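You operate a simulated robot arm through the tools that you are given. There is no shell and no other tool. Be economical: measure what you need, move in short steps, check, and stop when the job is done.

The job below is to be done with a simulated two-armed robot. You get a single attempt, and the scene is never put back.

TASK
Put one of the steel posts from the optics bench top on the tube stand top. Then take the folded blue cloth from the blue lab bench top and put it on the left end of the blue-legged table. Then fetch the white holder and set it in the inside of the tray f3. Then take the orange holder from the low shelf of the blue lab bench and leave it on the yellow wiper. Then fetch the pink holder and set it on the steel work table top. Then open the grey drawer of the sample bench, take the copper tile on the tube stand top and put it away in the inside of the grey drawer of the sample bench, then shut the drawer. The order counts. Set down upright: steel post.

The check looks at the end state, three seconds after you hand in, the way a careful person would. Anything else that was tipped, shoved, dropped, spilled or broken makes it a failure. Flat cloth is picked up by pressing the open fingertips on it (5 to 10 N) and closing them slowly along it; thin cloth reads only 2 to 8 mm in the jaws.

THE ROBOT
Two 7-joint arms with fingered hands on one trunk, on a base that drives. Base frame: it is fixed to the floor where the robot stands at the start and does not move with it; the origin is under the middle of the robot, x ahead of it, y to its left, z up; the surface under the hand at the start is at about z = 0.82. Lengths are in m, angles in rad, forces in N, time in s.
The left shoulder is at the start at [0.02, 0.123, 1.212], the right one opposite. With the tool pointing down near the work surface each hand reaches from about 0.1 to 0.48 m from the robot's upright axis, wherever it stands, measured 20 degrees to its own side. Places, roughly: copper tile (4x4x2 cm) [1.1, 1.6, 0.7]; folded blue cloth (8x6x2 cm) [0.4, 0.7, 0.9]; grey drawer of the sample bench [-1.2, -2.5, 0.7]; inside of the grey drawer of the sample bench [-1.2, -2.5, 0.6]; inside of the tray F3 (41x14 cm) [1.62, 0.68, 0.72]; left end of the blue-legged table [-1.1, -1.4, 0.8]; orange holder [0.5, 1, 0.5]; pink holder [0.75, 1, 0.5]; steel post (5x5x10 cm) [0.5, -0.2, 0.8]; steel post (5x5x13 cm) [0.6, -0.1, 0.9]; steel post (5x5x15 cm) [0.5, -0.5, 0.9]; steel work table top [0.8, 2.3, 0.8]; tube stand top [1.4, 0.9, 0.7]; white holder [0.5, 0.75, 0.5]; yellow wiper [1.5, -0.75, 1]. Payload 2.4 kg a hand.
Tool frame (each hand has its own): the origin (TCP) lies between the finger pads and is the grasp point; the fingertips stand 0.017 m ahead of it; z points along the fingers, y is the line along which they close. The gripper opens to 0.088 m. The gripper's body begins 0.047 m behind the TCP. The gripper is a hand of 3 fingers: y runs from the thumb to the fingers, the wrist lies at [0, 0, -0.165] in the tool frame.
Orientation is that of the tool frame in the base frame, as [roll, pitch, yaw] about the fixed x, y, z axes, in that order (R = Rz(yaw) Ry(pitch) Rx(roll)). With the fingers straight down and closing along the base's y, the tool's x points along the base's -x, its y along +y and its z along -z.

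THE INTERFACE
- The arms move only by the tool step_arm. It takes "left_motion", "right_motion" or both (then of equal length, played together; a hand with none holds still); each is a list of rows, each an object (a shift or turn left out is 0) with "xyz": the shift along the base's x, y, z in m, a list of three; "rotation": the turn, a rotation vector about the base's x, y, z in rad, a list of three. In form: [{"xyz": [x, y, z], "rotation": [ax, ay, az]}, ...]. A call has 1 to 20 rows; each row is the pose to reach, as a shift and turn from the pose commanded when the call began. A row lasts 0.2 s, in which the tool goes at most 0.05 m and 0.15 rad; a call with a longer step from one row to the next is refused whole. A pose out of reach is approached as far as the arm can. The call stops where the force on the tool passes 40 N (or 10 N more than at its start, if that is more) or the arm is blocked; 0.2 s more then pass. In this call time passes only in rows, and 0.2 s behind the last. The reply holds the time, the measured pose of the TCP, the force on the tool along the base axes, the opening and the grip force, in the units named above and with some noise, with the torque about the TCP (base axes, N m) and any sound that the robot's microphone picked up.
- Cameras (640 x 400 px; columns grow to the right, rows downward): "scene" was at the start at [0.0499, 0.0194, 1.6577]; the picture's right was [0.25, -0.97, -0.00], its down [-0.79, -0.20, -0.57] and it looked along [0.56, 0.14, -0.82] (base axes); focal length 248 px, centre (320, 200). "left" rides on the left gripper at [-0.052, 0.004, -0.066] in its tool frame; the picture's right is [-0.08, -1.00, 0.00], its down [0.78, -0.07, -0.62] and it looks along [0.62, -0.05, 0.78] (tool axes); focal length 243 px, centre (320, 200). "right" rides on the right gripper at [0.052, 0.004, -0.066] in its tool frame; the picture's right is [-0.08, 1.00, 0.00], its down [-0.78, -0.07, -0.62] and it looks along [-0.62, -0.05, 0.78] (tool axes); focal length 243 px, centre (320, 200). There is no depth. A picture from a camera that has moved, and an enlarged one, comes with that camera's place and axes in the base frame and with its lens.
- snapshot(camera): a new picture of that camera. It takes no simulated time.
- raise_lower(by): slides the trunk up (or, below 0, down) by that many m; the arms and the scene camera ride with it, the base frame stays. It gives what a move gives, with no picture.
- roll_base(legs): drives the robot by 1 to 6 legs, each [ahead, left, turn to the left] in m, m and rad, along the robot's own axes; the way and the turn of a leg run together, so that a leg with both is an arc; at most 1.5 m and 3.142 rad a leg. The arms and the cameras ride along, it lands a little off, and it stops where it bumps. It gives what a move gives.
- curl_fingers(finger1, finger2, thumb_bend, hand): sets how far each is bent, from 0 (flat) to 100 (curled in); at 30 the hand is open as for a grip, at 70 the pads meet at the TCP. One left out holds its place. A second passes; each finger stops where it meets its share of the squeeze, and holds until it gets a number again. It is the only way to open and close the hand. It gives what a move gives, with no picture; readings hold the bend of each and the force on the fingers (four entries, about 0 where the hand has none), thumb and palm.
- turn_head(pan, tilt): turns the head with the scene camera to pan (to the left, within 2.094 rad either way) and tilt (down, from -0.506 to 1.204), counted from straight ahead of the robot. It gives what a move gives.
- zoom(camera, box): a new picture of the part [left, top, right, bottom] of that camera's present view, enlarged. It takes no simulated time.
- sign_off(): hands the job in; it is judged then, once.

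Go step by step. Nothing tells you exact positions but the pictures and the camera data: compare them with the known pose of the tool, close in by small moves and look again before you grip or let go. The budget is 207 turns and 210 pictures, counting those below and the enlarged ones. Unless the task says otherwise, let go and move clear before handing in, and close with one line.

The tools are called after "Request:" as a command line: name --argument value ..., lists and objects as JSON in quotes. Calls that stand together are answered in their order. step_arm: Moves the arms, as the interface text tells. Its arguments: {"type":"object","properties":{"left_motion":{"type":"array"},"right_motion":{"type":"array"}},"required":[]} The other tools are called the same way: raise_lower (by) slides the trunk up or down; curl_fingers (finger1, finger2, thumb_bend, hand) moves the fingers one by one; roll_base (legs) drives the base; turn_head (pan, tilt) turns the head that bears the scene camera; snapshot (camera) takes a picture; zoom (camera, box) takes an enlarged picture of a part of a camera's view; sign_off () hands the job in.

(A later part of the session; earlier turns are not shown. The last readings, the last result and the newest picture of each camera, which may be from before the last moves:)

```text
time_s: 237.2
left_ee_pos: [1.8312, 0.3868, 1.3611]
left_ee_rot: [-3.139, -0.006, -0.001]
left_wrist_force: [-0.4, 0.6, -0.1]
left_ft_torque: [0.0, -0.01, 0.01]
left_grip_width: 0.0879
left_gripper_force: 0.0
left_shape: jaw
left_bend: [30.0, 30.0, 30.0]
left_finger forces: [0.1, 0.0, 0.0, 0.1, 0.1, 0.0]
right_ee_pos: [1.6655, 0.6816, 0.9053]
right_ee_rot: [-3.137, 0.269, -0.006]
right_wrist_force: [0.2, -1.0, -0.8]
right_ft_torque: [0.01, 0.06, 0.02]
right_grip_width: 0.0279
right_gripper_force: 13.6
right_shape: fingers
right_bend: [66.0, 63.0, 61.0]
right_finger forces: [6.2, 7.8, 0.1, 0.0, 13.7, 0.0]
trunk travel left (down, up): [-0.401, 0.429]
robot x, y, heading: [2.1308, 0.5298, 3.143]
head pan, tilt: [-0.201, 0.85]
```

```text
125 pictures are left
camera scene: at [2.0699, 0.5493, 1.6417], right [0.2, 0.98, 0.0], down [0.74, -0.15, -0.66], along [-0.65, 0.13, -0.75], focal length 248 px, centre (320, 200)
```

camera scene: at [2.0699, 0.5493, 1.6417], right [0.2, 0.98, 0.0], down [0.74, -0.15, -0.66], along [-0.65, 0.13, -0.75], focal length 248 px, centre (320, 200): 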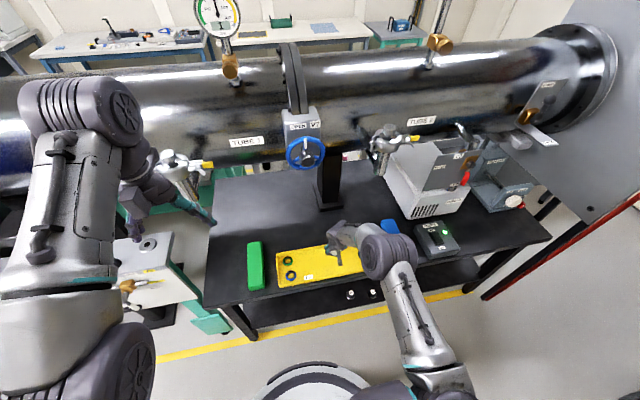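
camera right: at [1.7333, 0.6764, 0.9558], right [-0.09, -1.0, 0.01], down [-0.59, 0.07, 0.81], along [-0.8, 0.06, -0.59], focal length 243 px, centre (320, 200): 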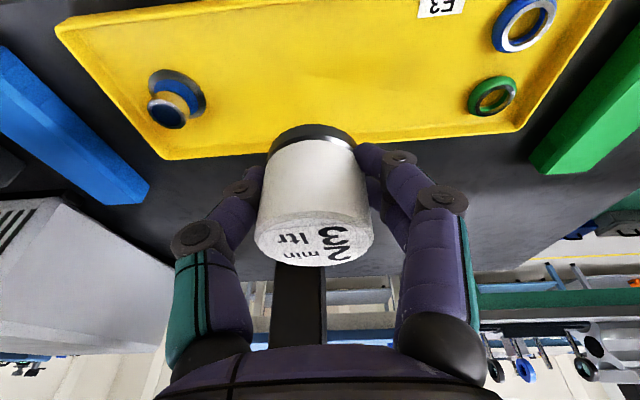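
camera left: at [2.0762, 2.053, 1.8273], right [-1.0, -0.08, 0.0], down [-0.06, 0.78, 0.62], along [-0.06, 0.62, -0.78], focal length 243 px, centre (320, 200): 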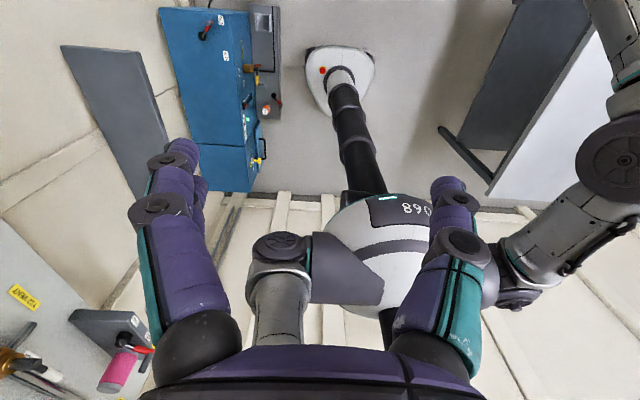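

The middle of the tray is free. I roll 6 cm further and lower the jar.

Request:
roll_base --legs '[[0.055, 0, 0]]'

Request:
step_arm --right_motion '[{"xyz": [0, -0.01, -0.04]}, {"xyz": [0, -0.02, -0.08]}, {"xyz": [0, -0.02, -0.115]}]'

Request:
snapshot --camera "right"

```text
time_s: 238.2
left_ee_pos: [1.7759, 0.3875, 1.3608]
left_ee_rot: [-3.139, -0.004, -0.003]
left_wrist_force: [0.0, -0.8, -0.3]
left_ft_torque: [0.01, -0.02, 0.02]
left_grip_width: 0.0875
left_gripper_force: 0.0
left_shape: jaw
left_bend: [30.0, 30.0, 30.0]
left_finger forces: [0.0, 0.0, 0.0, 0.0, 0.0, 0.0]
right_ee_pos: [1.6105, 0.6821, 0.904]
right_ee_rot: [-3.132, 0.269, -0.007]
right_wrist_force: [-0.5, 0.4, -0.9]
right_ft_torque: [-0.01, -0.01, -0.02]
right_grip_width: 0.0279
right_gripper_force: 13.8
right_shape: fingers
right_bend: [66.0, 63.0, 61.0]
right_finger forces: [6.2, 7.8, 0.0, 0.1, 13.7, 0.1]
trunk travel left (down, up): [-0.401, 0.429]
robot x, y, heading: [2.0729, 0.5318, 3.135]
head pan, tilt: [-0.201, 0.85]
```

```text
time_s: 239.0
left_ee_pos: [1.7779, 0.3865, 1.3599]
left_ee_rot: [-3.139, -0.004, -0.001]
left_wrist_force: [0.4, 0.0, 0.5]
left_ft_torque: [0.01, 0.02, 0.03]
left_grip_width: 0.0881
left_gripper_force: 0.0
left_shape: jaw
left_bend: [30.0, 30.0, 30.0]
left_finger forces: [0.0, 0.0, 0.0, 0.0, 0.1, 0.1]
right_ee_pos: [1.6179, 0.6639, 0.7925]
right_ee_rot: [-3.134, 0.268, -0.007]
right_wrist_force: [-0.7, 0.6, -1.2]
right_ft_torque: [-0.05, -0.01, 0.0]
right_grip_width: 0.0277
right_gripper_force: 13.4
right_shape: fingers
right_bend: [66.0, 63.0, 61.0]
right_finger forces: [6.3, 7.8, 0.0, 0.0, 13.6, 0.1]
right hand out of reach, approached as far as the arm can: row 3
trunk travel left (down, up): [-0.401, 0.429]
robot x, y, heading: [2.0755, 0.5298, 3.143]
head pan, tilt: [-0.201, 0.85]
```

```text
124 pictures are left
camera right: at [1.6854, 0.659, 0.8421], right [-0.09, -1.0, 0.02], down [-0.59, 0.07, 0.81], along [-0.8, 0.06, -0.59], focal length 243 px, centre (320, 200)
```

right: 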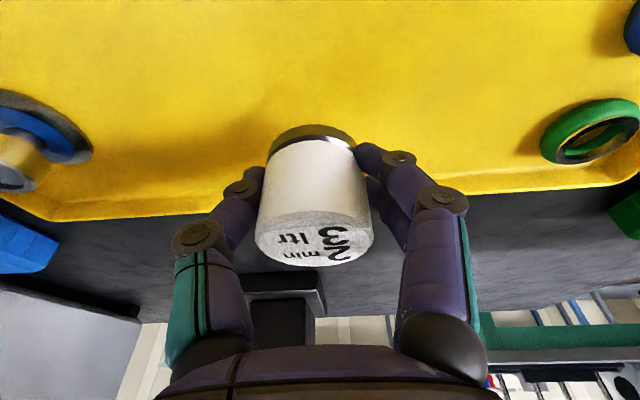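

Request:
raise_lower --by -0.03

Request:
raise_lower --by -0.008

Request:
raise_lower --by -0.006

Request:
snapshot --camera "right"

```text
time_s: 239.7
left_ee_pos: [1.7773, 0.3873, 1.3307]
left_ee_rot: [-3.138, -0.003, -0.003]
left_wrist_force: [0.1, 0.1, 0.5]
left_ft_torque: [0.02, -0.03, 0.02]
left_grip_width: 0.0878
left_gripper_force: 0.1
left_shape: jaw
left_bend: [30.0, 30.0, 30.0]
left_finger forces: [0.0, 0.0, 0.1, 0.0, 0.0, 0.0]
right_ee_pos: [1.6173, 0.6654, 0.7632]
right_ee_rot: [-3.132, 0.27, -0.009]
right_wrist_force: [0.1, -0.3, -1.1]
right_ft_torque: [-0.01, -0.02, 0.01]
right_grip_width: 0.0279
right_gripper_force: 13.7
right_shape: fingers
right_bend: [66.0, 63.0, 61.0]
right_finger forces: [6.3, 7.9, 0.1, 0.0, 13.6, 0.0]
trunk travel left (down, up): [-0.371, 0.459]
robot x, y, heading: [2.0779, 0.5309, 3.146]
head pan, tilt: [-0.201, 0.85]
```

```text
time_s: 240.3
left_ee_pos: [1.7779, 0.3875, 1.3231]
left_ee_rot: [-3.14, -0.004, -0.003]
left_wrist_force: [-0.2, 0.8, -0.1]
left_ft_torque: [-0.01, 0.04, 0.0]
left_grip_width: 0.0879
left_gripper_force: 0.1
left_shape: jaw
left_bend: [30.0, 30.0, 30.0]
left_finger forces: [0.1, 0.0, 0.1, 0.0, 0.0, 0.0]
right_ee_pos: [1.6175, 0.6653, 0.7536]
right_ee_rot: [-3.131, 0.27, -0.007]
right_wrist_force: [-0.3, 0.0, -0.7]
right_ft_torque: [-0.01, -0.04, 0.0]
right_grip_width: 0.0278
right_gripper_force: 13.8
right_shape: fingers
right_bend: [66.0, 63.0, 61.0]
right_finger forces: [6.3, 7.8, 0.1, 0.1, 13.5, 0.1]
trunk travel left (down, up): [-0.363, 0.467]
robot x, y, heading: [2.0728, 0.5298, 3.141]
head pan, tilt: [-0.201, 0.85]
```

```text
time_s: 240.8
left_ee_pos: [1.778, 0.3853, 1.3166]
left_ee_rot: [-3.135, -0.005, -0.002]
left_wrist_force: [-0.1, -1.0, -0.2]
left_ft_torque: [-0.03, -0.01, 0.02]
left_grip_width: 0.0881
left_gripper_force: 0.0
left_shape: jaw
left_bend: [30.0, 30.0, 30.0]
left_finger forces: [0.0, 0.0, 0.0, 0.1, 0.0, 0.0]
right_ee_pos: [1.6175, 0.6644, 0.749]
right_ee_rot: [-3.133, 0.274, -0.006]
right_wrist_force: [0.6, -0.8, 12.2]
right_ft_torque: [0.06, 0.05, 0.0]
right_grip_width: 0.0276
right_gripper_force: 15.7
right_shape: fingers
right_bend: [67.0, 65.0, 61.0]
right_finger forces: [7.6, 8.2, 0.1, 0.0, 15.1, 0.0]
trunk travel left (down, up): [-0.357, 0.473]
robot x, y, heading: [2.0713, 0.5323, 3.144]
head pan, tilt: [-0.201, 0.85]
```

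```text
123 pictures are left
camera right: at [1.6849, 0.6588, 0.7995], right [-0.09, -1.0, 0.02], down [-0.58, 0.07, 0.81], along [-0.81, 0.06, -0.59], focal length 243 px, centre (320, 200)
```

right: 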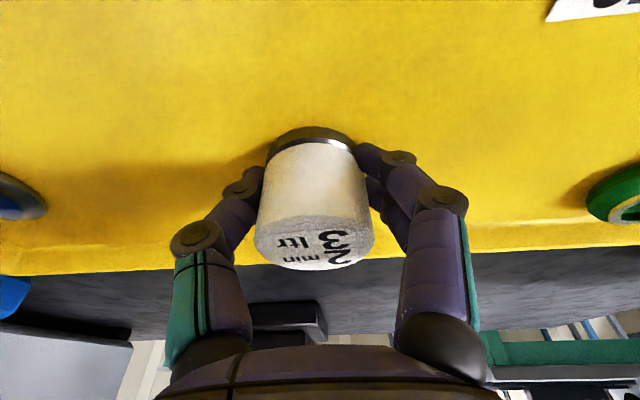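

Contact on the tray floor (12 N). I open and lift away.

Request:
curl_fingers --hand "right" --finger1 48 --finger2 48 --thumb_bend 48

Request:
curl_fingers --hand "right" --finger1 32 --finger2 32 --thumb_bend 32

Request:
raise_lower --by 0.12

Request:
snapshot --camera "right"

```text
time_s: 241.8
left_ee_pos: [1.7779, 0.3881, 1.3173]
left_ee_rot: [-3.138, -0.004, -0.002]
left_wrist_force: [0.2, 0.4, 0.3]
left_ft_torque: [-0.02, -0.02, -0.01]
left_grip_width: 0.0879
left_gripper_force: 0.1
left_shape: jaw
left_bend: [30.0, 30.0, 30.0]
left_finger forces: [0.0, 0.0, 0.1, 0.1, 0.1, 0.1]
right_ee_pos: [1.6173, 0.664, 0.749]
right_ee_rot: [-3.135, 0.271, -0.007]
right_wrist_force: [0.8, 2.6, 6.1]
right_ft_torque: [-0.11, -0.01, 0.02]
right_grip_width: 0.0352
right_gripper_force: 3.3
right_shape: fingers
right_bend: [58.0, 48.0, 48.0]
right_finger forces: [6.4, 0.1, 0.1, 0.0, 0.0, 0.1]
trunk travel left (down, up): [-0.357, 0.473]
robot x, y, heading: [2.0732, 0.5313, 3.14]
head pan, tilt: [-0.201, 0.85]
```

```text
time_s: 242.8
left_ee_pos: [1.7784, 0.3876, 1.3162]
left_ee_rot: [-3.138, -0.002, -0.002]
left_wrist_force: [-0.2, 0.0, 0.0]
left_ft_torque: [0.0, -0.04, -0.04]
left_grip_width: 0.0878
left_gripper_force: 0.0
left_shape: jaw
left_bend: [30.0, 30.0, 30.0]
left_finger forces: [0.0, 0.0, 0.0, 0.1, 0.0, 0.0]
right_ee_pos: [1.6169, 0.6647, 0.7492]
right_ee_rot: [-3.133, 0.271, -0.006]
right_wrist_force: [0.8, 0.7, -0.3]
right_ft_torque: [0.0, 0.02, 0.02]
right_grip_width: 0.0799
right_gripper_force: 0.0
right_shape: fingers
right_bend: [32.0, 32.0, 32.0]
right_finger forces: [0.0, 0.0, 0.0, 0.0, 0.0, 0.0]
trunk travel left (down, up): [-0.357, 0.473]
robot x, y, heading: [2.0713, 0.5323, 3.138]
head pan, tilt: [-0.201, 0.85]
```

```text
time_s: 244.3
left_ee_pos: [1.7772, 0.3878, 1.4373]
left_ee_rot: [-3.136, -0.003, -0.003]
left_wrist_force: [0.2, -0.1, 0.0]
left_ft_torque: [0.0, -0.06, 0.02]
left_grip_width: 0.0881
left_gripper_force: 0.0
left_shape: jaw
left_bend: [30.0, 30.0, 30.0]
left_finger forces: [0.0, 0.1, 0.0, 0.0, 0.0, 0.0]
right_ee_pos: [1.6185, 0.6641, 0.868]
right_ee_rot: [-3.132, 0.269, -0.007]
right_wrist_force: [0.1, -0.3, -0.1]
right_ft_torque: [-0.03, -0.01, 0.0]
right_grip_width: 0.0798
right_gripper_force: 0.0
right_shape: fingers
right_bend: [32.0, 32.0, 32.0]
right_finger forces: [0.0, 0.1, 0.0, 0.1, 0.1, 0.0]
trunk travel left (down, up): [-0.477, 0.353]
robot x, y, heading: [2.0743, 0.5365, 3.14]
head pan, tilt: [-0.201, 0.85]
```

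```text
122 pictures are left
camera right: at [1.685, 0.659, 0.9184], right [-0.09, -1.0, 0.02], down [-0.59, 0.07, 0.81], along [-0.81, 0.06, -0.59], focal length 243 px, centre (320, 200)
```

right: 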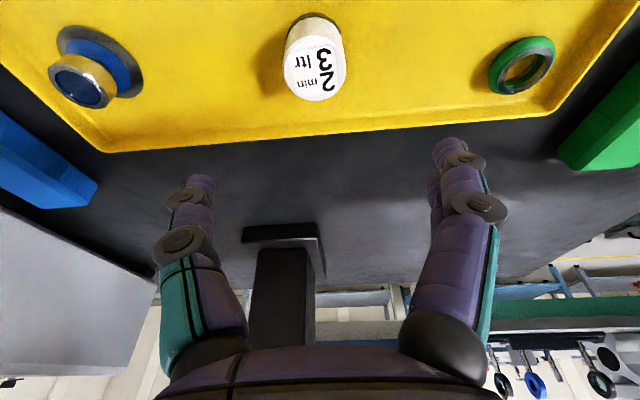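

The white holder stands in the tray. Before driving back I look for the yellow wiper from this side.

Request:
roll_base --legs '[[-0.23, 0, 0]]'

Request:
raise_lower --by 0.34

Request:
turn_head --pan 0.95 --tilt 0.7

Request:
snapshot --camera "scene"

```text
time_s: 246.1
left_ee_pos: [2.0084, 0.3874, 1.438]
left_ee_rot: [-3.138, -0.003, -0.003]
left_wrist_force: [0.0, -0.8, 0.4]
left_ft_torque: [-0.02, -0.03, 0.01]
left_grip_width: 0.0879
left_gripper_force: 0.1
left_shape: jaw
left_bend: [30.0, 30.0, 30.0]
left_finger forces: [0.1, 0.0, 0.1, 0.0, 0.0, 0.0]
right_ee_pos: [1.8489, 0.664, 0.8693]
right_ee_rot: [-3.133, 0.272, -0.009]
right_wrist_force: [0.5, -0.8, 0.0]
right_ft_torque: [0.01, -0.03, -0.01]
right_grip_width: 0.0796
right_gripper_force: 0.1
right_shape: fingers
right_bend: [32.0, 32.0, 32.0]
right_finger forces: [0.1, 0.1, 0.0, 0.0, 0.0, 0.0]
trunk travel left (down, up): [-0.477, 0.353]
robot x, y, heading: [2.3022, 0.5319, 3.139]
head pan, tilt: [-0.201, 0.85]
```

```text
time_s: 249.4
left_ee_pos: [2.007, 0.3875, 1.777]
left_ee_rot: [-3.139, -0.004, -0.003]
left_wrist_force: [-0.3, 0.4, 0.8]
left_ft_torque: [0.05, 0.01, 0.02]
left_grip_width: 0.088
left_gripper_force: 0.1
left_shape: jaw
left_bend: [30.0, 30.0, 30.0]
left_finger forces: [0.0, 0.0, 0.1, 0.1, 0.0, 0.0]
right_ee_pos: [1.8475, 0.663, 1.2088]
right_ee_rot: [-3.133, 0.271, -0.008]
right_wrist_force: [0.2, 0.0, -0.1]
right_ft_torque: [0.02, 0.03, -0.03]
right_grip_width: 0.0798
right_gripper_force: 0.1
right_shape: fingers
right_bend: [32.0, 32.0, 32.0]
right_finger forces: [0.0, 0.1, 0.0, 0.0, 0.0, 0.0]
trunk travel left (down, up): [-0.817, 0.013]
robot x, y, heading: [2.3026, 0.5309, 3.136]
head pan, tilt: [-0.201, 0.85]
```

```text
time_s: 250.8
left_ee_pos: [2.0077, 0.3864, 1.7773]
left_ee_rot: [-3.139, -0.004, -0.006]
left_wrist_force: [-0.2, 0.1, -0.1]
left_ft_torque: [0.01, -0.02, 0.04]
left_grip_width: 0.0879
left_gripper_force: 0.0
left_shape: jaw
left_bend: [30.0, 30.0, 30.0]
left_finger forces: [0.0, 0.0, 0.0, 0.0, 0.1, 0.0]
right_ee_pos: [1.8474, 0.6646, 1.2085]
right_ee_rot: [-3.133, 0.271, -0.008]
right_wrist_force: [-0.4, -0.9, 0.4]
right_ft_torque: [0.0, 0.01, 0.02]
right_grip_width: 0.0801
right_gripper_force: 0.0
right_shape: fingers
right_bend: [32.0, 32.0, 32.0]
right_finger forces: [0.0, 0.0, 0.0, 0.0, 0.1, 0.1]
trunk travel left (down, up): [-0.817, 0.013]
robot x, y, heading: [2.3014, 0.533, 3.147]
head pan, tilt: [0.949, 0.7]
```

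```text
121 pictures are left
camera scene: at [2.2733, 0.4645, 2.07], right [-0.81, 0.58, 0.0], down [0.38, 0.52, -0.76], along [-0.45, -0.62, -0.64], focal length 248 px, centre (320, 200)
```

scene: 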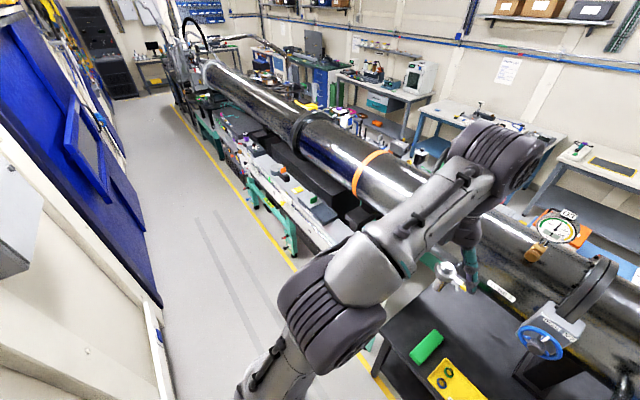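

Request:
zoom --camera "scene" --box '[210, 110, 370, 210]'

```text
4.00 times, centred on (290, 160) of scene
camera zoom: at [2.2733, 0.4645, 2.07], right [-0.81, 0.58, 0.0], down [0.38, 0.52, -0.76], along [-0.45, -0.62, -0.64], focal length 992 px, centre (440, 360)
```

zoom: 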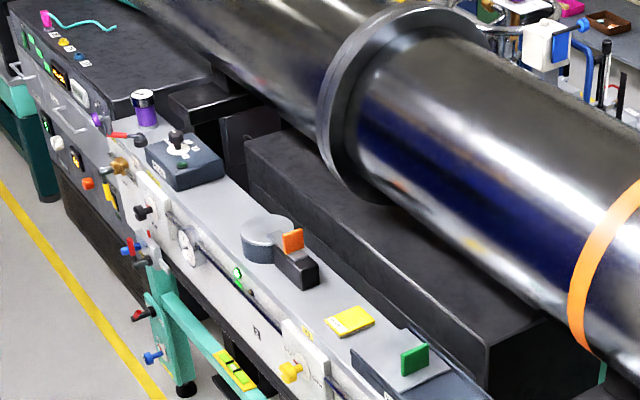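

The yellow wiper lies flat at about [1.59, -0.75, 1.0] on the bench behind the tube, reachable from this back aisle. I drive back the same way for the orange holder.

Request:
roll_base --legs '[[0, 0, 1.26], [0, 0, 1.26], [-0.41, 0.162, 0], [-0.64, 0.89, 0]]'

Request:
turn_head --pan -0.9 --tilt 0.95

Request:
snapshot --camera "scene"

```text
time_s: 264.9
left_ee_pos: [2.4043, 1.9426, 1.7773]
left_ee_rot: [-3.138, -0.003, 2.509]
left_wrist_force: [0.2, 0.2, -0.4]
left_ft_torque: [-0.01, -0.01, -0.01]
left_grip_width: 0.088
left_gripper_force: 0.1
left_shape: jaw
left_bend: [30.0, 30.0, 30.0]
left_finger forces: [0.0, 0.0, 0.0, 0.0, 0.1, 0.1]
right_ee_pos: [2.3694, 1.6249, 1.2088]
right_ee_rot: [-3.135, 0.272, 2.503]
right_wrist_force: [-0.9, 0.1, 0.6]
right_ft_torque: [-0.02, -0.02, -0.01]
right_grip_width: 0.0798
right_gripper_force: 0.0
right_shape: fingers
right_bend: [32.0, 32.0, 32.0]
right_finger forces: [0.1, 0.1, 0.0, 0.0, 0.0, 0.1]
trunk travel left (down, up): [-0.817, 0.013]
robot x, y, heading: [2.0772, 1.9989, -0.637]
head pan, tilt: [0.949, 0.7]
```

```text
time_s: 266.7
left_ee_pos: [2.4052, 1.9427, 1.7772]
left_ee_rot: [-3.137, -0.002, 2.508]
left_wrist_force: [-0.5, -0.2, 0.1]
left_ft_torque: [-0.01, 0.03, -0.04]
left_grip_width: 0.0883
left_gripper_force: 0.1
left_shape: jaw
left_bend: [30.0, 30.0, 30.0]
left_finger forces: [0.1, 0.0, 0.1, 0.0, 0.0, 0.0]
right_ee_pos: [2.3698, 1.6246, 1.2075]
right_ee_rot: [-3.132, 0.27, 2.504]
right_wrist_force: [-0.4, -0.2, 0.2]
right_ft_torque: [-0.01, 0.01, 0.01]
right_grip_width: 0.0797
right_gripper_force: 0.0
right_shape: fingers
right_bend: [32.0, 32.0, 32.0]
right_finger forces: [0.0, 0.0, 0.1, 0.1, 0.1, 0.0]
trunk travel left (down, up): [-0.817, 0.013]
robot x, y, heading: [2.0809, 2.0031, -0.632]
head pan, tilt: [-0.901, 0.949]
```

```text
119 pictures are left
camera scene: at [2.0668, 1.9417, 2.0503], right [-1.0, -0.04, 0.0], down [-0.03, 0.81, -0.58], along [0.02, -0.58, -0.81], focal length 248 px, centre (320, 200)
```

scene: 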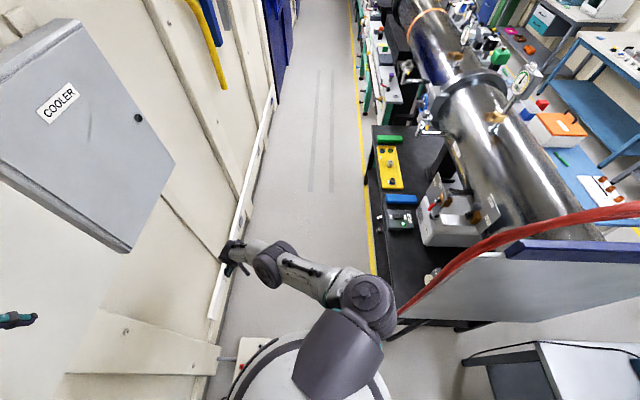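

Request:
roll_base --legs '[[-0.134, 0.149, 0], [-0.223, 0.084, 0], [0, 0, -0.938], [-0.73, 0, 0], [0, -0.27, 0], [0, -1.0, 0]]'

Request:
roll_base --legs '[[0, -0.95, 0], [0.76, 0, 0]]'

Request:
turn_head --pan 1.5 --tilt 0.7

Request:
snapshot --camera "scene"

```text
time_s: 281.9
left_ee_pos: [0.8135, 2.8407, 1.7778]
left_ee_rot: [-3.137, -0.002, 1.575]
left_wrist_force: [0.6, 0.1, 0.5]
left_ft_torque: [0.01, 0.0, 0.03]
left_grip_width: 0.088
left_gripper_force: 0.1
left_shape: jaw
left_bend: [30.0, 30.0, 30.0]
left_finger forces: [0.0, 0.0, 0.0, 0.0, 0.0, 0.0]
right_ee_pos: [0.538, 2.6779, 1.2073]
right_ee_rot: [-3.133, 0.272, 1.569]
right_wrist_force: [0.6, -0.7, 0.6]
right_ft_torque: [0.05, -0.03, -0.02]
right_grip_width: 0.0797
right_gripper_force: 0.1
right_shape: fingers
right_bend: [32.0, 32.0, 32.0]
right_finger forces: [0.0, 0.0, 0.0, 0.0, 0.0, 0.1]
trunk travel left (down, up): [-0.817, 0.013]
robot x, y, heading: [0.6691, 3.1342, -1.568]
head pan, tilt: [-0.901, 0.949]
```

```text
time_s: 290.6
left_ee_pos: [-0.1469, 2.0721, 1.7779]
left_ee_rot: [-3.137, -0.006, 1.563]
left_wrist_force: [0.3, 0.1, 0.3]
left_ft_torque: [0.0, 0.05, -0.02]
left_grip_width: 0.0876
left_gripper_force: 0.1
left_shape: jaw
left_bend: [30.0, 30.0, 30.0]
left_finger forces: [0.1, 0.1, 0.0, 0.1, 0.0, 0.1]
right_ee_pos: [-0.4244, 1.9132, 1.2077]
right_ee_rot: [-3.131, 0.271, 1.559]
right_wrist_force: [0.0, -0.5, 0.0]
right_ft_torque: [-0.01, 0.01, 0.03]
right_grip_width: 0.0795
right_gripper_force: 0.1
right_shape: fingers
right_bend: [32.0, 32.0, 32.0]
right_finger forces: [0.0, 0.0, 0.0, 0.1, 0.0, 0.0]
trunk travel left (down, up): [-0.817, 0.013]
robot x, y, heading: [-0.294, 2.3677, -1.571]
head pan, tilt: [-0.901, 0.949]
```

```text
time_s: 292.8
left_ee_pos: [-0.1477, 2.0719, 1.7776]
left_ee_rot: [-3.137, -0.003, 1.566]
left_wrist_force: [0.1, -0.5, -0.4]
left_ft_torque: [0.0, 0.01, -0.01]
left_grip_width: 0.0877
left_gripper_force: 0.1
left_shape: jaw
left_bend: [30.0, 30.0, 30.0]
left_finger forces: [0.0, 0.0, 0.0, 0.0, 0.1, 0.1]
right_ee_pos: [-0.4248, 1.9129, 1.2095]
right_ee_rot: [-3.132, 0.269, 1.561]
right_wrist_force: [-0.4, -0.3, 0.4]
right_ft_torque: [0.03, -0.01, 0.0]
right_grip_width: 0.0794
right_gripper_force: 0.2
right_shape: fingers
right_bend: [32.0, 32.0, 32.0]
right_finger forces: [0.0, 0.0, 0.1, 0.0, 0.0, 0.0]
trunk travel left (down, up): [-0.817, 0.013]
robot x, y, heading: [-0.2912, 2.3704, -1.575]
head pan, tilt: [1.499, 0.7]
```

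```text
118 pictures are left
camera scene: at [-0.207, 2.3835, 2.0701], right [-0.08, -1.0, 0.0], down [-0.64, 0.05, -0.76], along [0.76, -0.06, -0.64], focal length 248 px, centre (320, 200)
```

scene: 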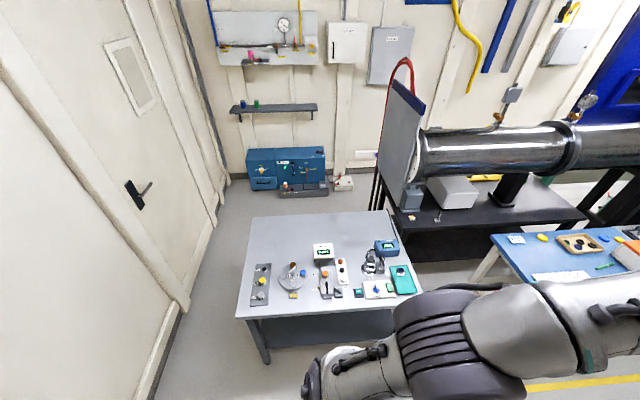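

Back in the front aisle. I turn to the bench, line up with the orange holder (about [0.39, 0.975]) and lower the trunk.

Request:
roll_base --legs '[[0, 0, 1.572], [-0.11, -1.26, 0]]'

Request:
raise_lower --by -0.4

Request:
raise_lower --by -0.32

Request:
snapshot --camera "right"

```text
time_s: 303.0
left_ee_pos: [-0.0997, 1.2609, 1.7778]
left_ee_rot: [-3.139, -0.004, -3.134]
left_wrist_force: [0.2, -0.2, -0.4]
left_ft_torque: [0.0, 0.0, 0.0]
left_grip_width: 0.0881
left_gripper_force: 0.0
left_shape: jaw
left_bend: [30.0, 30.0, 30.0]
left_finger forces: [0.1, 0.0, 0.0, 0.0, 0.0, 0.1]
right_ee_pos: [0.0629, 0.9857, 1.2081]
right_ee_rot: [-3.132, 0.271, -3.138]
right_wrist_force: [1.0, -0.8, -0.6]
right_ft_torque: [-0.01, 0.01, 0.02]
right_grip_width: 0.0796
right_gripper_force: 0.2
right_shape: fingers
right_bend: [32.0, 32.0, 32.0]
right_finger forces: [0.0, 0.0, 0.0, 0.0, 0.0, 0.1]
trunk travel left (down, up): [-0.817, 0.013]
robot x, y, heading: [-0.3933, 1.1099, 0.011]
head pan, tilt: [1.499, 0.7]
```

```text
time_s: 306.9
left_ee_pos: [-0.099, 1.2604, 1.377]
left_ee_rot: [-3.139, -0.003, -3.134]
left_wrist_force: [-0.1, 0.4, 0.1]
left_ft_torque: [0.0, -0.01, -0.01]
left_grip_width: 0.0879
left_gripper_force: 0.1
left_shape: jaw
left_bend: [30.0, 30.0, 30.0]
left_finger forces: [0.0, 0.0, 0.1, 0.0, 0.0, 0.0]
right_ee_pos: [0.0641, 0.9857, 0.8092]
right_ee_rot: [-3.134, 0.27, -3.139]
right_wrist_force: [0.0, 0.8, 0.1]
right_ft_torque: [0.02, -0.01, 0.0]
right_grip_width: 0.0797
right_gripper_force: 0.1
right_shape: fingers
right_bend: [32.0, 32.0, 32.0]
right_finger forces: [0.0, 0.0, 0.1, 0.0, 0.1, 0.0]
trunk travel left (down, up): [-0.417, 0.413]
robot x, y, heading: [-0.3892, 1.1142, 0.009]
head pan, tilt: [1.499, 0.7]
```

```text
time_s: 310.0
left_ee_pos: [-0.0984, 1.2605, 1.0574]
left_ee_rot: [-3.138, -0.003, -3.135]
left_wrist_force: [0.0, 0.0, 0.2]
left_ft_torque: [0.01, 0.0, 0.0]
left_grip_width: 0.0878
left_gripper_force: 0.1
left_shape: jaw
left_bend: [30.0, 30.0, 30.0]
left_finger forces: [0.0, 0.0, 0.1, 0.0, 0.0, 0.0]
right_ee_pos: [0.0626, 0.9854, 0.4897]
right_ee_rot: [-3.133, 0.271, -3.141]
right_wrist_force: [-0.2, -1.1, 0.2]
right_ft_torque: [0.0, 0.01, 0.03]
right_grip_width: 0.08
right_gripper_force: 0.1
right_shape: fingers
right_bend: [32.0, 32.0, 32.0]
right_finger forces: [0.1, 0.0, 0.0, 0.1, 0.1, 0.0]
trunk travel left (down, up): [-0.097, 0.733]
robot x, y, heading: [-0.3945, 1.1123, 0.009]
head pan, tilt: [1.499, 0.7]
```

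```text
117 pictures are left
camera right: at [-0.0047, 0.9903, 0.5386], right [0.08, 1.0, 0.02], down [0.59, -0.06, 0.81], along [0.81, -0.06, -0.59], focal length 243 px, centre (320, 200)
```

right: 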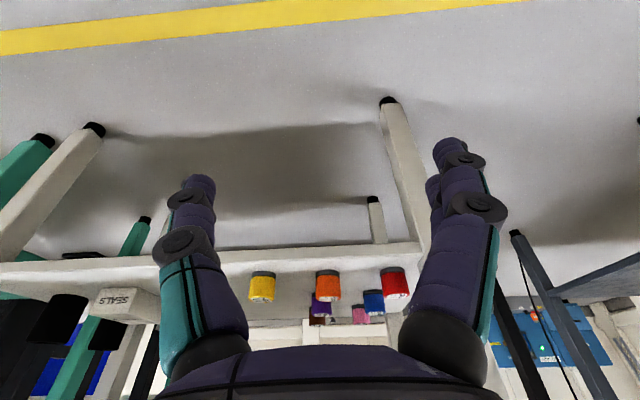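

Orange is at [0.392, 0.972]. I raise the hand slightly and roll forward.

Request:
step_arm --right_motion '[{"xyz": [0, -0.012, 0.03]}]'

Request:
roll_base --legs '[[0.28, 0, -0.008]]'

Request:
snapshot --camera "right"

```text
time_s: 310.4
left_ee_pos: [-0.0988, 1.2595, 1.057]
left_ee_rot: [-3.138, -0.002, -3.135]
left_wrist_force: [0.8, 0.5, 0.2]
left_ft_torque: [-0.01, -0.01, 0.03]
left_grip_width: 0.0879
left_gripper_force: 0.1
left_shape: jaw
left_bend: [30.0, 30.0, 30.0]
left_finger forces: [0.1, 0.0, 0.1, 0.0, 0.0, 0.0]
right_ee_pos: [0.0629, 0.9737, 0.5178]
right_ee_rot: [-3.135, 0.271, -3.141]
right_wrist_force: [-0.3, 0.6, 0.6]
right_ft_torque: [0.0, 0.03, 0.02]
right_grip_width: 0.0799
right_gripper_force: 0.0
right_shape: fingers
right_bend: [32.0, 32.0, 32.0]
right_finger forces: [0.1, 0.0, 0.0, 0.0, 0.0, 0.1]
trunk travel left (down, up): [-0.097, 0.733]
robot x, y, heading: [-0.3914, 1.1126, 0.007]
head pan, tilt: [1.499, 0.7]
```

```text
time_s: 312.4
left_ee_pos: [0.1831, 1.2605, 1.058]
left_ee_rot: [-3.139, -0.002, 3.141]
left_wrist_force: [0.3, 0.6, -0.2]
left_ft_torque: [0.01, 0.0, -0.01]
left_grip_width: 0.0878
left_gripper_force: 0.1
left_shape: jaw
left_bend: [30.0, 30.0, 30.0]
left_finger forces: [0.0, 0.0, 0.0, 0.0, 0.1, 0.0]
right_ee_pos: [0.344, 0.9706, 0.5188]
right_ee_rot: [-3.135, 0.272, 3.137]
right_wrist_force: [0.0, 0.3, -0.3]
right_ft_torque: [0.0, -0.01, 0.02]
right_grip_width: 0.0797
right_gripper_force: 0.0
right_shape: fingers
right_bend: [32.0, 32.0, 32.0]
right_finger forces: [0.1, 0.0, 0.0, 0.1, 0.0, 0.1]
trunk travel left (down, up): [-0.097, 0.733]
robot x, y, heading: [-0.1114, 1.1148, -0.001]
head pan, tilt: [1.499, 0.7]
```

```text
116 pictures are left
camera right: at [0.2758, 0.9774, 0.5685], right [0.09, 1.0, 0.02], down [0.59, -0.06, 0.81], along [0.81, -0.06, -0.59], focal length 243 px, centre (320, 200)
```

right: 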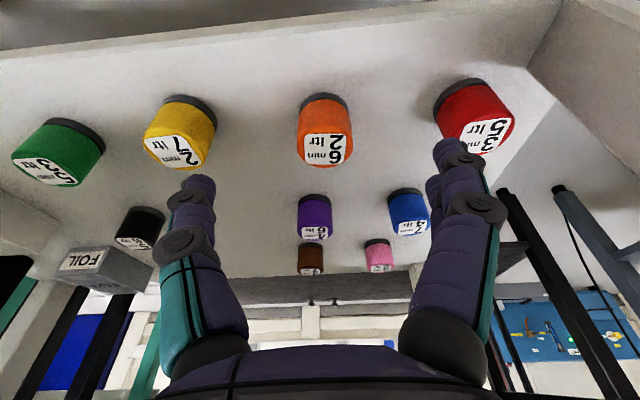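

Orange centre is [0.393, 0.973], top 0.44. I roll 4.5 cm on and descend straight.

Request:
roll_base --legs '[[0.045, 0, 0]]'

Request:
step_arm --right_motion '[{"xyz": [0.003, 0.002, -0.03]}, {"xyz": [0.003, 0.002, -0.055]}]'

Request:
snapshot --camera "right"

```text
time_s: 313.3
left_ee_pos: [0.2285, 1.2612, 1.0561]
left_ee_rot: [-3.138, -0.002, -3.141]
left_wrist_force: [-0.9, 0.4, -0.1]
left_ft_torque: [0.0, 0.0, 0.0]
left_grip_width: 0.0878
left_gripper_force: 0.1
left_shape: jaw
left_bend: [30.0, 30.0, 30.0]
left_finger forces: [0.0, 0.0, 0.0, 0.1, 0.0, 0.0]
right_ee_pos: [0.3893, 0.9723, 0.5184]
right_ee_rot: [-3.134, 0.27, 3.14]
right_wrist_force: [0.1, -0.3, -1.0]
right_ft_torque: [0.01, 0.03, 0.01]
right_grip_width: 0.0799
right_gripper_force: 0.0
right_shape: fingers
right_bend: [32.0, 32.0, 32.0]
right_finger forces: [0.0, 0.0, 0.0, 0.0, 0.0, 0.1]
trunk travel left (down, up): [-0.097, 0.733]
robot x, y, heading: [-0.0667, 1.1151, 0.005]
head pan, tilt: [1.499, 0.7]
```

```text
time_s: 313.9
left_ee_pos: [0.2291, 1.2609, 1.0575]
left_ee_rot: [-3.139, -0.006, -3.14]
left_wrist_force: [0.5, 0.4, -1.1]
left_ft_torque: [-0.01, -0.02, 0.01]
left_grip_width: 0.0879
left_gripper_force: 0.0
left_shape: jaw
left_bend: [30.0, 30.0, 30.0]
left_finger forces: [0.1, 0.0, 0.0, 0.1, 0.1, 0.0]
right_ee_pos: [0.3846, 0.972, 0.4785]
right_ee_rot: [-3.133, 0.268, 3.14]
right_wrist_force: [0.7, 0.2, 0.3]
right_ft_torque: [0.01, -0.02, 0.0]
right_grip_width: 0.0799
right_gripper_force: 0.0
right_shape: fingers
right_bend: [32.0, 32.0, 32.0]
right_finger forces: [0.1, 0.0, 0.0, 0.0, 0.1, 0.1]
right hand out of reach, approached as far as the arm can: row 2
trunk travel left (down, up): [-0.097, 0.733]
robot x, y, heading: [-0.0637, 1.1147, 0.002]
head pan, tilt: [1.499, 0.7]
```

```text
115 pictures are left
camera right: at [0.3167, 0.9767, 0.5273], right [0.09, 1.0, 0.01], down [0.59, -0.06, 0.81], along [0.81, -0.06, -0.59], focal length 243 px, centre (320, 200)
```

right: 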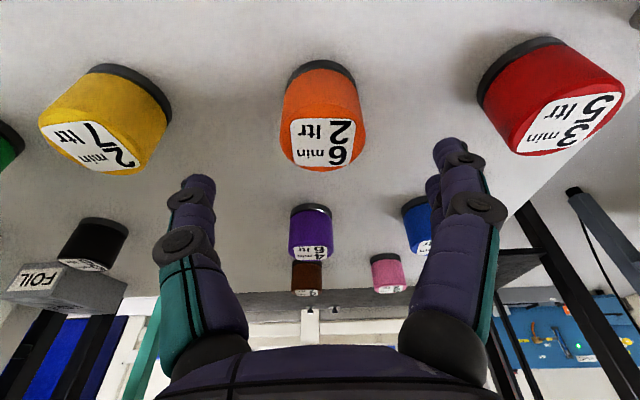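

Request:
raise_lower --by -0.03

Request:
step_arm --right_motion '[{"xyz": [0.008, 0.001, 0]}]'

Request:
raise_lower --by -0.021

Request:
snapshot --camera "right"

```text
time_s: 314.6
left_ee_pos: [0.2293, 1.2591, 1.0266]
left_ee_rot: [-3.137, -0.004, -3.14]
left_wrist_force: [0.1, 0.6, 0.2]
left_ft_torque: [0.01, 0.0, 0.03]
left_grip_width: 0.0881
left_gripper_force: 0.1
left_shape: jaw
left_bend: [30.0, 30.0, 30.0]
left_finger forces: [0.0, 0.1, 0.0, 0.0, 0.1, 0.0]
right_ee_pos: [0.3844, 0.9712, 0.447]
right_ee_rot: [-3.134, 0.271, 3.137]
right_wrist_force: [0.8, 0.7, 0.7]
right_ft_torque: [-0.04, -0.02, 0.03]
right_grip_width: 0.08
right_gripper_force: 0.0
right_shape: fingers
right_bend: [32.0, 32.0, 32.0]
right_finger forces: [0.1, 0.0, 0.0, 0.0, 0.1, 0.0]
trunk travel left (down, up): [-0.067, 0.763]
robot x, y, heading: [-0.0669, 1.1168, -0.003]
head pan, tilt: [1.499, 0.7]
```

```text
time_s: 315.0
left_ee_pos: [0.2284, 1.26, 1.0275]
left_ee_rot: [-3.138, -0.002, -3.14]
left_wrist_force: [-0.1, 0.0, -0.3]
left_ft_torque: [0.0, 0.01, -0.03]
left_grip_width: 0.088
left_gripper_force: 0.0
left_shape: jaw
left_bend: [30.0, 30.0, 30.0]
left_finger forces: [0.0, 0.0, 0.1, 0.1, 0.0, 0.0]
right_ee_pos: [0.3848, 0.9714, 0.4477]
right_ee_rot: [-3.135, 0.27, 3.14]
right_wrist_force: [0.1, 0.2, -0.3]
right_ft_torque: [0.01, 0.0, 0.01]
right_grip_width: 0.0798
right_gripper_force: 0.0
right_shape: fingers
right_bend: [32.0, 32.0, 32.0]
right_finger forces: [0.1, 0.0, 0.0, 0.0, 0.1, 0.0]
right hand out of reach, approached as far as the arm can: row 1
trunk travel left (down, up): [-0.067, 0.763]
robot x, y, heading: [-0.0697, 1.1124, 0.003]
head pan, tilt: [1.499, 0.7]
```

```text
time_s: 315.7
left_ee_pos: [0.2295, 1.2601, 1.0057]
left_ee_rot: [-3.139, -0.003, -3.139]
left_wrist_force: [-0.5, -0.5, 0.4]
left_ft_torque: [-0.01, -0.02, 0.01]
left_grip_width: 0.0877
left_gripper_force: 0.0
left_shape: jaw
left_bend: [30.0, 30.0, 30.0]
left_finger forces: [0.0, 0.0, 0.0, 0.0, 0.0, 0.0]
right_ee_pos: [0.3843, 0.9726, 0.4274]
right_ee_rot: [-3.135, 0.27, 3.138]
right_wrist_force: [0.9, -0.4, -0.5]
right_ft_torque: [0.02, 0.0, 0.02]
right_grip_width: 0.0794
right_gripper_force: 0.1
right_shape: fingers
right_bend: [32.0, 32.0, 32.0]
right_finger forces: [0.1, 0.0, 0.0, 0.0, 0.1, 0.1]
trunk travel left (down, up): [-0.046, 0.784]
robot x, y, heading: [-0.0649, 1.1125, 0.001]
head pan, tilt: [1.499, 0.7]
```

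```text
114 pictures are left
camera right: at [0.3169, 0.9767, 0.4766], right [0.09, 1.0, 0.02], down [0.59, -0.06, 0.81], along [0.81, -0.06, -0.59], focal length 243 px, centre (320, 200)
```

right: 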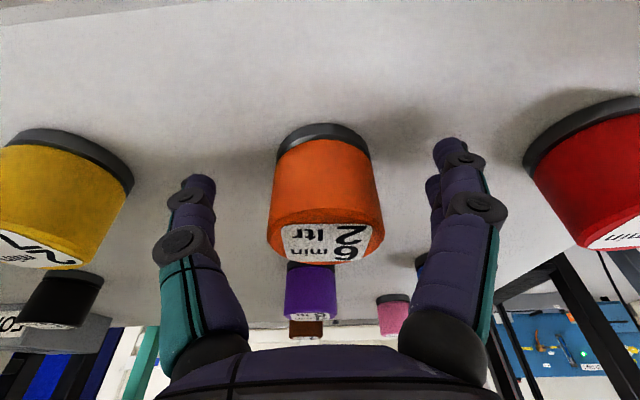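

Aligned. I close on the orange holder.

Request:
curl_fingers --hand "right" --finger1 58 --finger2 58 --thumb_bend 58

Request:
curl_fingers --hand "right" --finger1 72 --finger2 72 --thumb_bend 72

Request:
step_arm --right_motion '[{"xyz": [-0.01, 0, 0.02]}, {"xyz": [-0.02, 0, 0.04]}]'

Request:
snapshot --camera "right"

```text
time_s: 316.7
left_ee_pos: [0.2282, 1.2618, 1.0057]
left_ee_rot: [-3.137, -0.003, -3.141]
left_wrist_force: [-0.2, -0.2, -0.5]
left_ft_torque: [-0.02, 0.01, 0.03]
left_grip_width: 0.0879
left_gripper_force: 0.0
left_shape: jaw
left_bend: [30.0, 30.0, 30.0]
left_finger forces: [0.0, 0.1, 0.0, 0.0, 0.1, 0.1]
right_ee_pos: [0.3858, 0.9715, 0.4263]
right_ee_rot: [-3.134, 0.271, 3.139]
right_wrist_force: [-0.1, 0.1, 0.0]
right_ft_torque: [0.02, -0.01, 0.08]
right_grip_width: 0.0314
right_gripper_force: 1.8
right_shape: fingers
right_bend: [54.0, 53.0, 55.0]
right_finger forces: [0.8, 1.4, 0.0, 0.1, 2.1, 0.0]
trunk travel left (down, up): [-0.046, 0.784]
robot x, y, heading: [-0.0681, 1.1134, 0.009]
head pan, tilt: [1.499, 0.7]
```

```text
time_s: 317.7
left_ee_pos: [0.2293, 1.2605, 1.0064]
left_ee_rot: [-3.14, -0.003, -3.139]
left_wrist_force: [-0.4, 0.4, 0.1]
left_ft_torque: [0.0, 0.0, -0.02]
left_grip_width: 0.0879
left_gripper_force: 0.1
left_shape: jaw
left_bend: [30.0, 30.0, 30.0]
left_finger forces: [0.1, 0.1, 0.1, 0.1, 0.0, 0.0]
right_ee_pos: [0.3854, 0.9714, 0.4257]
right_ee_rot: [-3.134, 0.271, 3.138]
right_wrist_force: [0.8, 0.2, -0.3]
right_ft_torque: [0.02, 0.03, -0.01]
right_grip_width: 0.0282
right_gripper_force: 12.7
right_shape: fingers
right_bend: [61.0, 59.0, 60.0]
right_finger forces: [5.7, 7.1, 0.1, 0.0, 11.8, 0.0]
trunk travel left (down, up): [-0.046, 0.784]
robot x, y, heading: [-0.0663, 1.113, 0.008]
head pan, tilt: [1.499, 0.7]
```

```text
time_s: 318.3
left_ee_pos: [0.2294, 1.2589, 1.0069]
left_ee_rot: [-3.139, -0.004, -3.138]
left_wrist_force: [1.3, 0.2, -0.2]
left_ft_torque: [-0.01, -0.01, 0.01]
left_grip_width: 0.0876
left_gripper_force: 0.0
left_shape: jaw
left_bend: [30.0, 30.0, 30.0]
left_finger forces: [0.0, 0.0, 0.1, 0.0, 0.0, 0.1]
right_ee_pos: [0.3654, 0.9705, 0.4672]
right_ee_rot: [-3.134, 0.272, 3.135]
right_wrist_force: [0.1, -0.4, -0.6]
right_ft_torque: [0.01, 0.0, -0.04]
right_grip_width: 0.028
right_gripper_force: 11.8
right_shape: fingers
right_bend: [62.0, 59.0, 60.0]
right_finger forces: [5.6, 7.0, 0.1, 0.0, 11.6, 0.1]
trunk travel left (down, up): [-0.046, 0.784]
robot x, y, heading: [-0.0681, 1.1134, 0.003]
head pan, tilt: [1.499, 0.7]
```

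```text
113 pictures are left
camera right: at [0.2965, 0.9767, 0.5168], right [0.09, 1.0, 0.02], down [0.59, -0.06, 0.81], along [0.81, -0.06, -0.59], focal length 243 px, centre (320, 200)
```

right: 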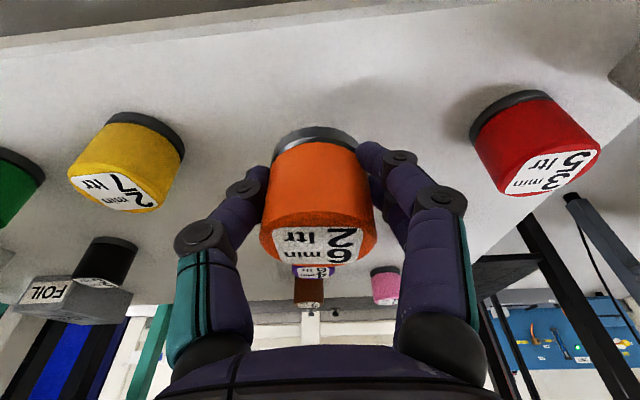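

Held. I back out, raise the trunk and drive the same route to the back aisle.

Request:
roll_base --legs '[[-0.33, 0, 0]]'

Request:
raise_lower --by 0.4

Request:
raise_lower --by 0.37

Request:
roll_base --legs '[[0.1, 1.245, 0], [0, 0, -1.572], [-0.77, 0, 0], [0, 1.1, 0], [0, 1.12, 0], [0.73, 0, 0]]'

Request:
turn_head --pan 0.0 --tilt 0.95

Request:
snapshot --camera "scene"

```text
time_s: 320.5
left_ee_pos: [-0.1013, 1.2589, 1.0068]
left_ee_rot: [-3.138, -0.006, 3.141]
left_wrist_force: [-0.6, 0.3, 0.0]
left_ft_torque: [0.03, 0.0, -0.02]
left_grip_width: 0.0881
left_gripper_force: 0.0
left_shape: jaw
left_bend: [30.0, 30.0, 30.0]
left_finger forces: [0.0, 0.1, 0.0, 0.0, 0.0, 0.1]
right_ee_pos: [0.0334, 0.9692, 0.4655]
right_ee_rot: [-3.135, 0.27, 3.136]
right_wrist_force: [-0.1, -0.1, -0.2]
right_ft_torque: [0.03, 0.02, 0.0]
right_grip_width: 0.0278
right_gripper_force: 11.7
right_shape: fingers
right_bend: [62.0, 59.0, 60.0]
right_finger forces: [5.7, 7.0, 0.1, 0.0, 11.5, 0.0]
trunk travel left (down, up): [-0.046, 0.784]
robot x, y, heading: [-0.3957, 1.1157, 0.001]
head pan, tilt: [1.499, 0.7]
```

```text
time_s: 324.3
left_ee_pos: [-0.1022, 1.2586, 1.4066]
left_ee_rot: [-3.137, -0.006, -3.14]
left_wrist_force: [-0.1, -0.8, -0.1]
left_ft_torque: [-0.02, 0.02, -0.02]
left_grip_width: 0.0876
left_gripper_force: 0.2
left_shape: jaw
left_bend: [30.0, 30.0, 30.0]
left_finger forces: [0.1, 0.0, 0.0, 0.0, 0.1, 0.1]
right_ee_pos: [0.0335, 0.9704, 0.8666]
right_ee_rot: [-3.136, 0.27, 3.136]
right_wrist_force: [-0.1, 0.0, -0.5]
right_ft_torque: [0.02, 0.01, -0.01]
right_grip_width: 0.0275
right_gripper_force: 12.2
right_shape: fingers
right_bend: [62.0, 59.0, 60.0]
right_finger forces: [5.7, 7.1, 0.0, 0.0, 11.5, 0.0]
trunk travel left (down, up): [-0.446, 0.384]
robot x, y, heading: [-0.3981, 1.1182, 0.002]
head pan, tilt: [1.499, 0.7]
```

```text
time_s: 327.9
left_ee_pos: [-0.1019, 1.2599, 1.776]
left_ee_rot: [-3.139, -0.004, -3.141]
left_wrist_force: [0.8, -0.2, -0.1]
left_ft_torque: [-0.02, -0.02, 0.02]
left_grip_width: 0.0881
left_gripper_force: 0.1
left_shape: jaw
left_bend: [30.0, 30.0, 30.0]
left_finger forces: [0.0, 0.0, 0.1, 0.1, 0.0, 0.0]
right_ee_pos: [0.0341, 0.9687, 1.2359]
right_ee_rot: [-3.135, 0.271, 3.137]
right_wrist_force: [-0.1, -0.4, -0.8]
right_ft_torque: [0.0, 0.06, -0.01]
right_grip_width: 0.0277
right_gripper_force: 11.9
right_shape: fingers
right_bend: [62.0, 59.0, 60.0]
right_finger forces: [5.7, 7.0, 0.0, 0.0, 11.4, 0.0]
trunk travel left (down, up): [-0.816, 0.014]
robot x, y, heading: [-0.3958, 1.1115, -0.004]
head pan, tilt: [1.499, 0.7]
```

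```text
time_s: 355.9
left_ee_pos: [2.0539, 2.1099, 1.7768]
left_ee_rot: [-3.137, -0.003, 1.58]
left_wrist_force: [0.1, -0.8, -0.2]
left_ft_torque: [0.03, -0.01, -0.03]
left_grip_width: 0.088
left_gripper_force: 0.0
left_shape: jaw
left_bend: [30.0, 30.0, 30.0]
left_finger forces: [0.1, 0.1, 0.1, 0.1, 0.1, 0.0]
right_ee_pos: [1.7663, 1.9713, 1.2373]
right_ee_rot: [-3.135, 0.27, 1.576]
right_wrist_force: [-0.1, 0.6, -1.2]
right_ft_torque: [-0.01, -0.02, -0.01]
right_grip_width: 0.0271
right_gripper_force: 11.4
right_shape: fingers
right_bend: [62.0, 59.0, 60.0]
right_finger forces: [5.4, 7.0, 0.0, 0.1, 11.3, 0.0]
trunk travel left (down, up): [-0.816, 0.014]
robot x, y, heading: [1.9007, 2.4032, -1.557]
head pan, tilt: [1.499, 0.7]
```

```text
time_s: 357.5
left_ee_pos: [2.0533, 2.111, 1.7761]
left_ee_rot: [-3.138, -0.004, 1.582]
left_wrist_force: [-0.2, 0.7, 0.3]
left_ft_torque: [0.01, -0.04, 0.03]
left_grip_width: 0.0881
left_gripper_force: 0.1
left_shape: jaw
left_bend: [30.0, 30.0, 30.0]
left_finger forces: [0.0, 0.0, 0.0, 0.0, 0.0, 0.0]
right_ee_pos: [1.7652, 1.9711, 1.2368]
right_ee_rot: [-3.134, 0.27, 1.577]
right_wrist_force: [0.3, -0.2, 0.2]
right_ft_torque: [-0.01, 0.01, 0.0]
right_grip_width: 0.027
right_gripper_force: 11.5
right_shape: fingers
right_bend: [62.0, 59.0, 60.0]
right_finger forces: [5.4, 7.0, 0.0, 0.1, 11.3, 0.1]
trunk travel left (down, up): [-0.816, 0.014]
robot x, y, heading: [1.907, 2.4012, -1.559]
head pan, tilt: [0.0, 0.949]
```

```text
112 pictures are left
camera scene: at [1.9055, 2.3528, 2.0493], right [-1.0, -0.01, 0.0], down [-0.01, 0.81, -0.58], along [0.01, -0.58, -0.81], focal length 248 px, centre (320, 200)
```

scene: 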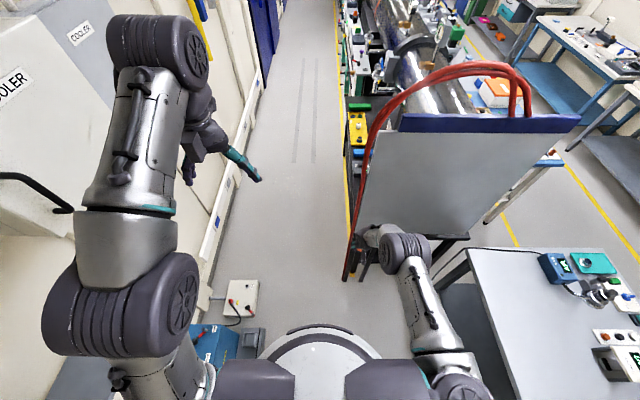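

Request:
curl_fingers --hand "right" --finger1 76 --finger2 76 --thumb_bend 76

Request:
roll_base --legs '[[0, 0, 0.938], [0.18, 0.006, 0], [0.639, -0.895, 0], [0.678, -0.623, 0]]'

Request:
turn_head --pan -1.0 --tilt 0.7

Request:
snapshot --camera "scene"

```text
time_s: 358.5
left_ee_pos: [2.0528, 2.1094, 1.7758]
left_ee_rot: [-3.138, -0.004, 1.581]
left_wrist_force: [-0.9, 0.7, 0.2]
left_ft_torque: [0.02, 0.02, -0.01]
left_grip_width: 0.0877
left_gripper_force: 0.1
left_shape: jaw
left_bend: [30.0, 30.0, 30.0]
left_finger forces: [0.1, 0.0, 0.0, 0.0, 0.1, 0.1]
right_ee_pos: [1.7659, 1.9709, 1.2364]
right_ee_rot: [-3.133, 0.271, 1.576]
right_wrist_force: [-0.2, 0.5, -0.6]
right_ft_torque: [-0.01, 0.03, 0.02]
right_grip_width: 0.0262
right_gripper_force: 15.1
right_shape: fingers
right_bend: [69.0, 65.0, 60.0]
right_finger forces: [7.0, 8.9, 0.0, 0.0, 14.5, 0.1]
trunk travel left (down, up): [-0.816, 0.014]
robot x, y, heading: [1.9072, 2.4037, -1.559]
head pan, tilt: [0.0, 0.949]
```

```text
time_s: 372.1
left_ee_pos: [2.5668, 0.2494, 1.7759]
left_ee_rot: [-3.138, -0.004, 2.52]
left_wrist_force: [-0.1, 0.2, 0.6]
left_ft_torque: [-0.02, 0.03, 0.02]
left_grip_width: 0.0881
left_gripper_force: 0.0
left_shape: jaw
left_bend: [30.0, 30.0, 30.0]
left_finger forces: [0.0, 0.0, 0.0, 0.0, 0.0, 0.0]
right_ee_pos: [2.5111, -0.0663, 1.2372]
right_ee_rot: [-3.135, 0.272, 2.514]
right_wrist_force: [-0.3, 0.3, -1.0]
right_ft_torque: [0.0, 0.04, -0.02]
right_grip_width: 0.0259
right_gripper_force: 14.8
right_shape: fingers
right_bend: [70.0, 65.0, 60.0]
right_finger forces: [6.7, 9.0, 0.0, 0.0, 14.3, 0.1]
trunk travel left (down, up): [-0.816, 0.014]
robot x, y, heading: [2.2389, 0.3036, -0.62]
head pan, tilt: [0.0, 0.949]
```

```text
time_s: 373.3
left_ee_pos: [2.5682, 0.2484, 1.7751]
left_ee_rot: [-3.138, -0.007, 2.52]
left_wrist_force: [0.5, -0.5, 0.0]
left_ft_torque: [0.0, 0.0, -0.02]
left_grip_width: 0.0881
left_gripper_force: 0.0
left_shape: jaw
left_bend: [30.0, 30.0, 30.0]
left_finger forces: [0.1, 0.0, 0.0, 0.0, 0.0, 0.1]
right_ee_pos: [2.5103, -0.0649, 1.2369]
right_ee_rot: [-3.135, 0.27, 2.515]
right_wrist_force: [0.2, -0.4, -1.8]
right_ft_torque: [0.03, 0.0, -0.03]
right_grip_width: 0.0259
right_gripper_force: 14.7
right_shape: fingers
right_bend: [70.0, 65.0, 60.0]
right_finger forces: [6.7, 8.8, 0.0, 0.1, 14.3, 0.0]
trunk travel left (down, up): [-0.816, 0.014]
robot x, y, heading: [2.2431, 0.3011, -0.619]
head pan, tilt: [-1.0, 0.7]
```

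```text
111 pictures are left
camera scene: at [2.2225, 0.2303, 2.069], right [-1.0, 0.05, 0.0], down [0.03, 0.64, -0.76], along [-0.04, -0.76, -0.64], focal length 248 px, centre (320, 200)
```

scene: 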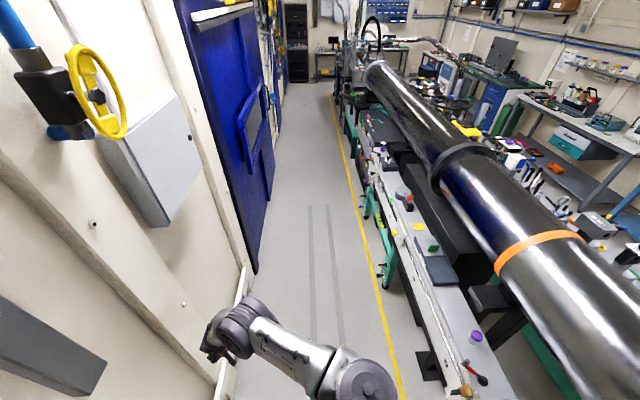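

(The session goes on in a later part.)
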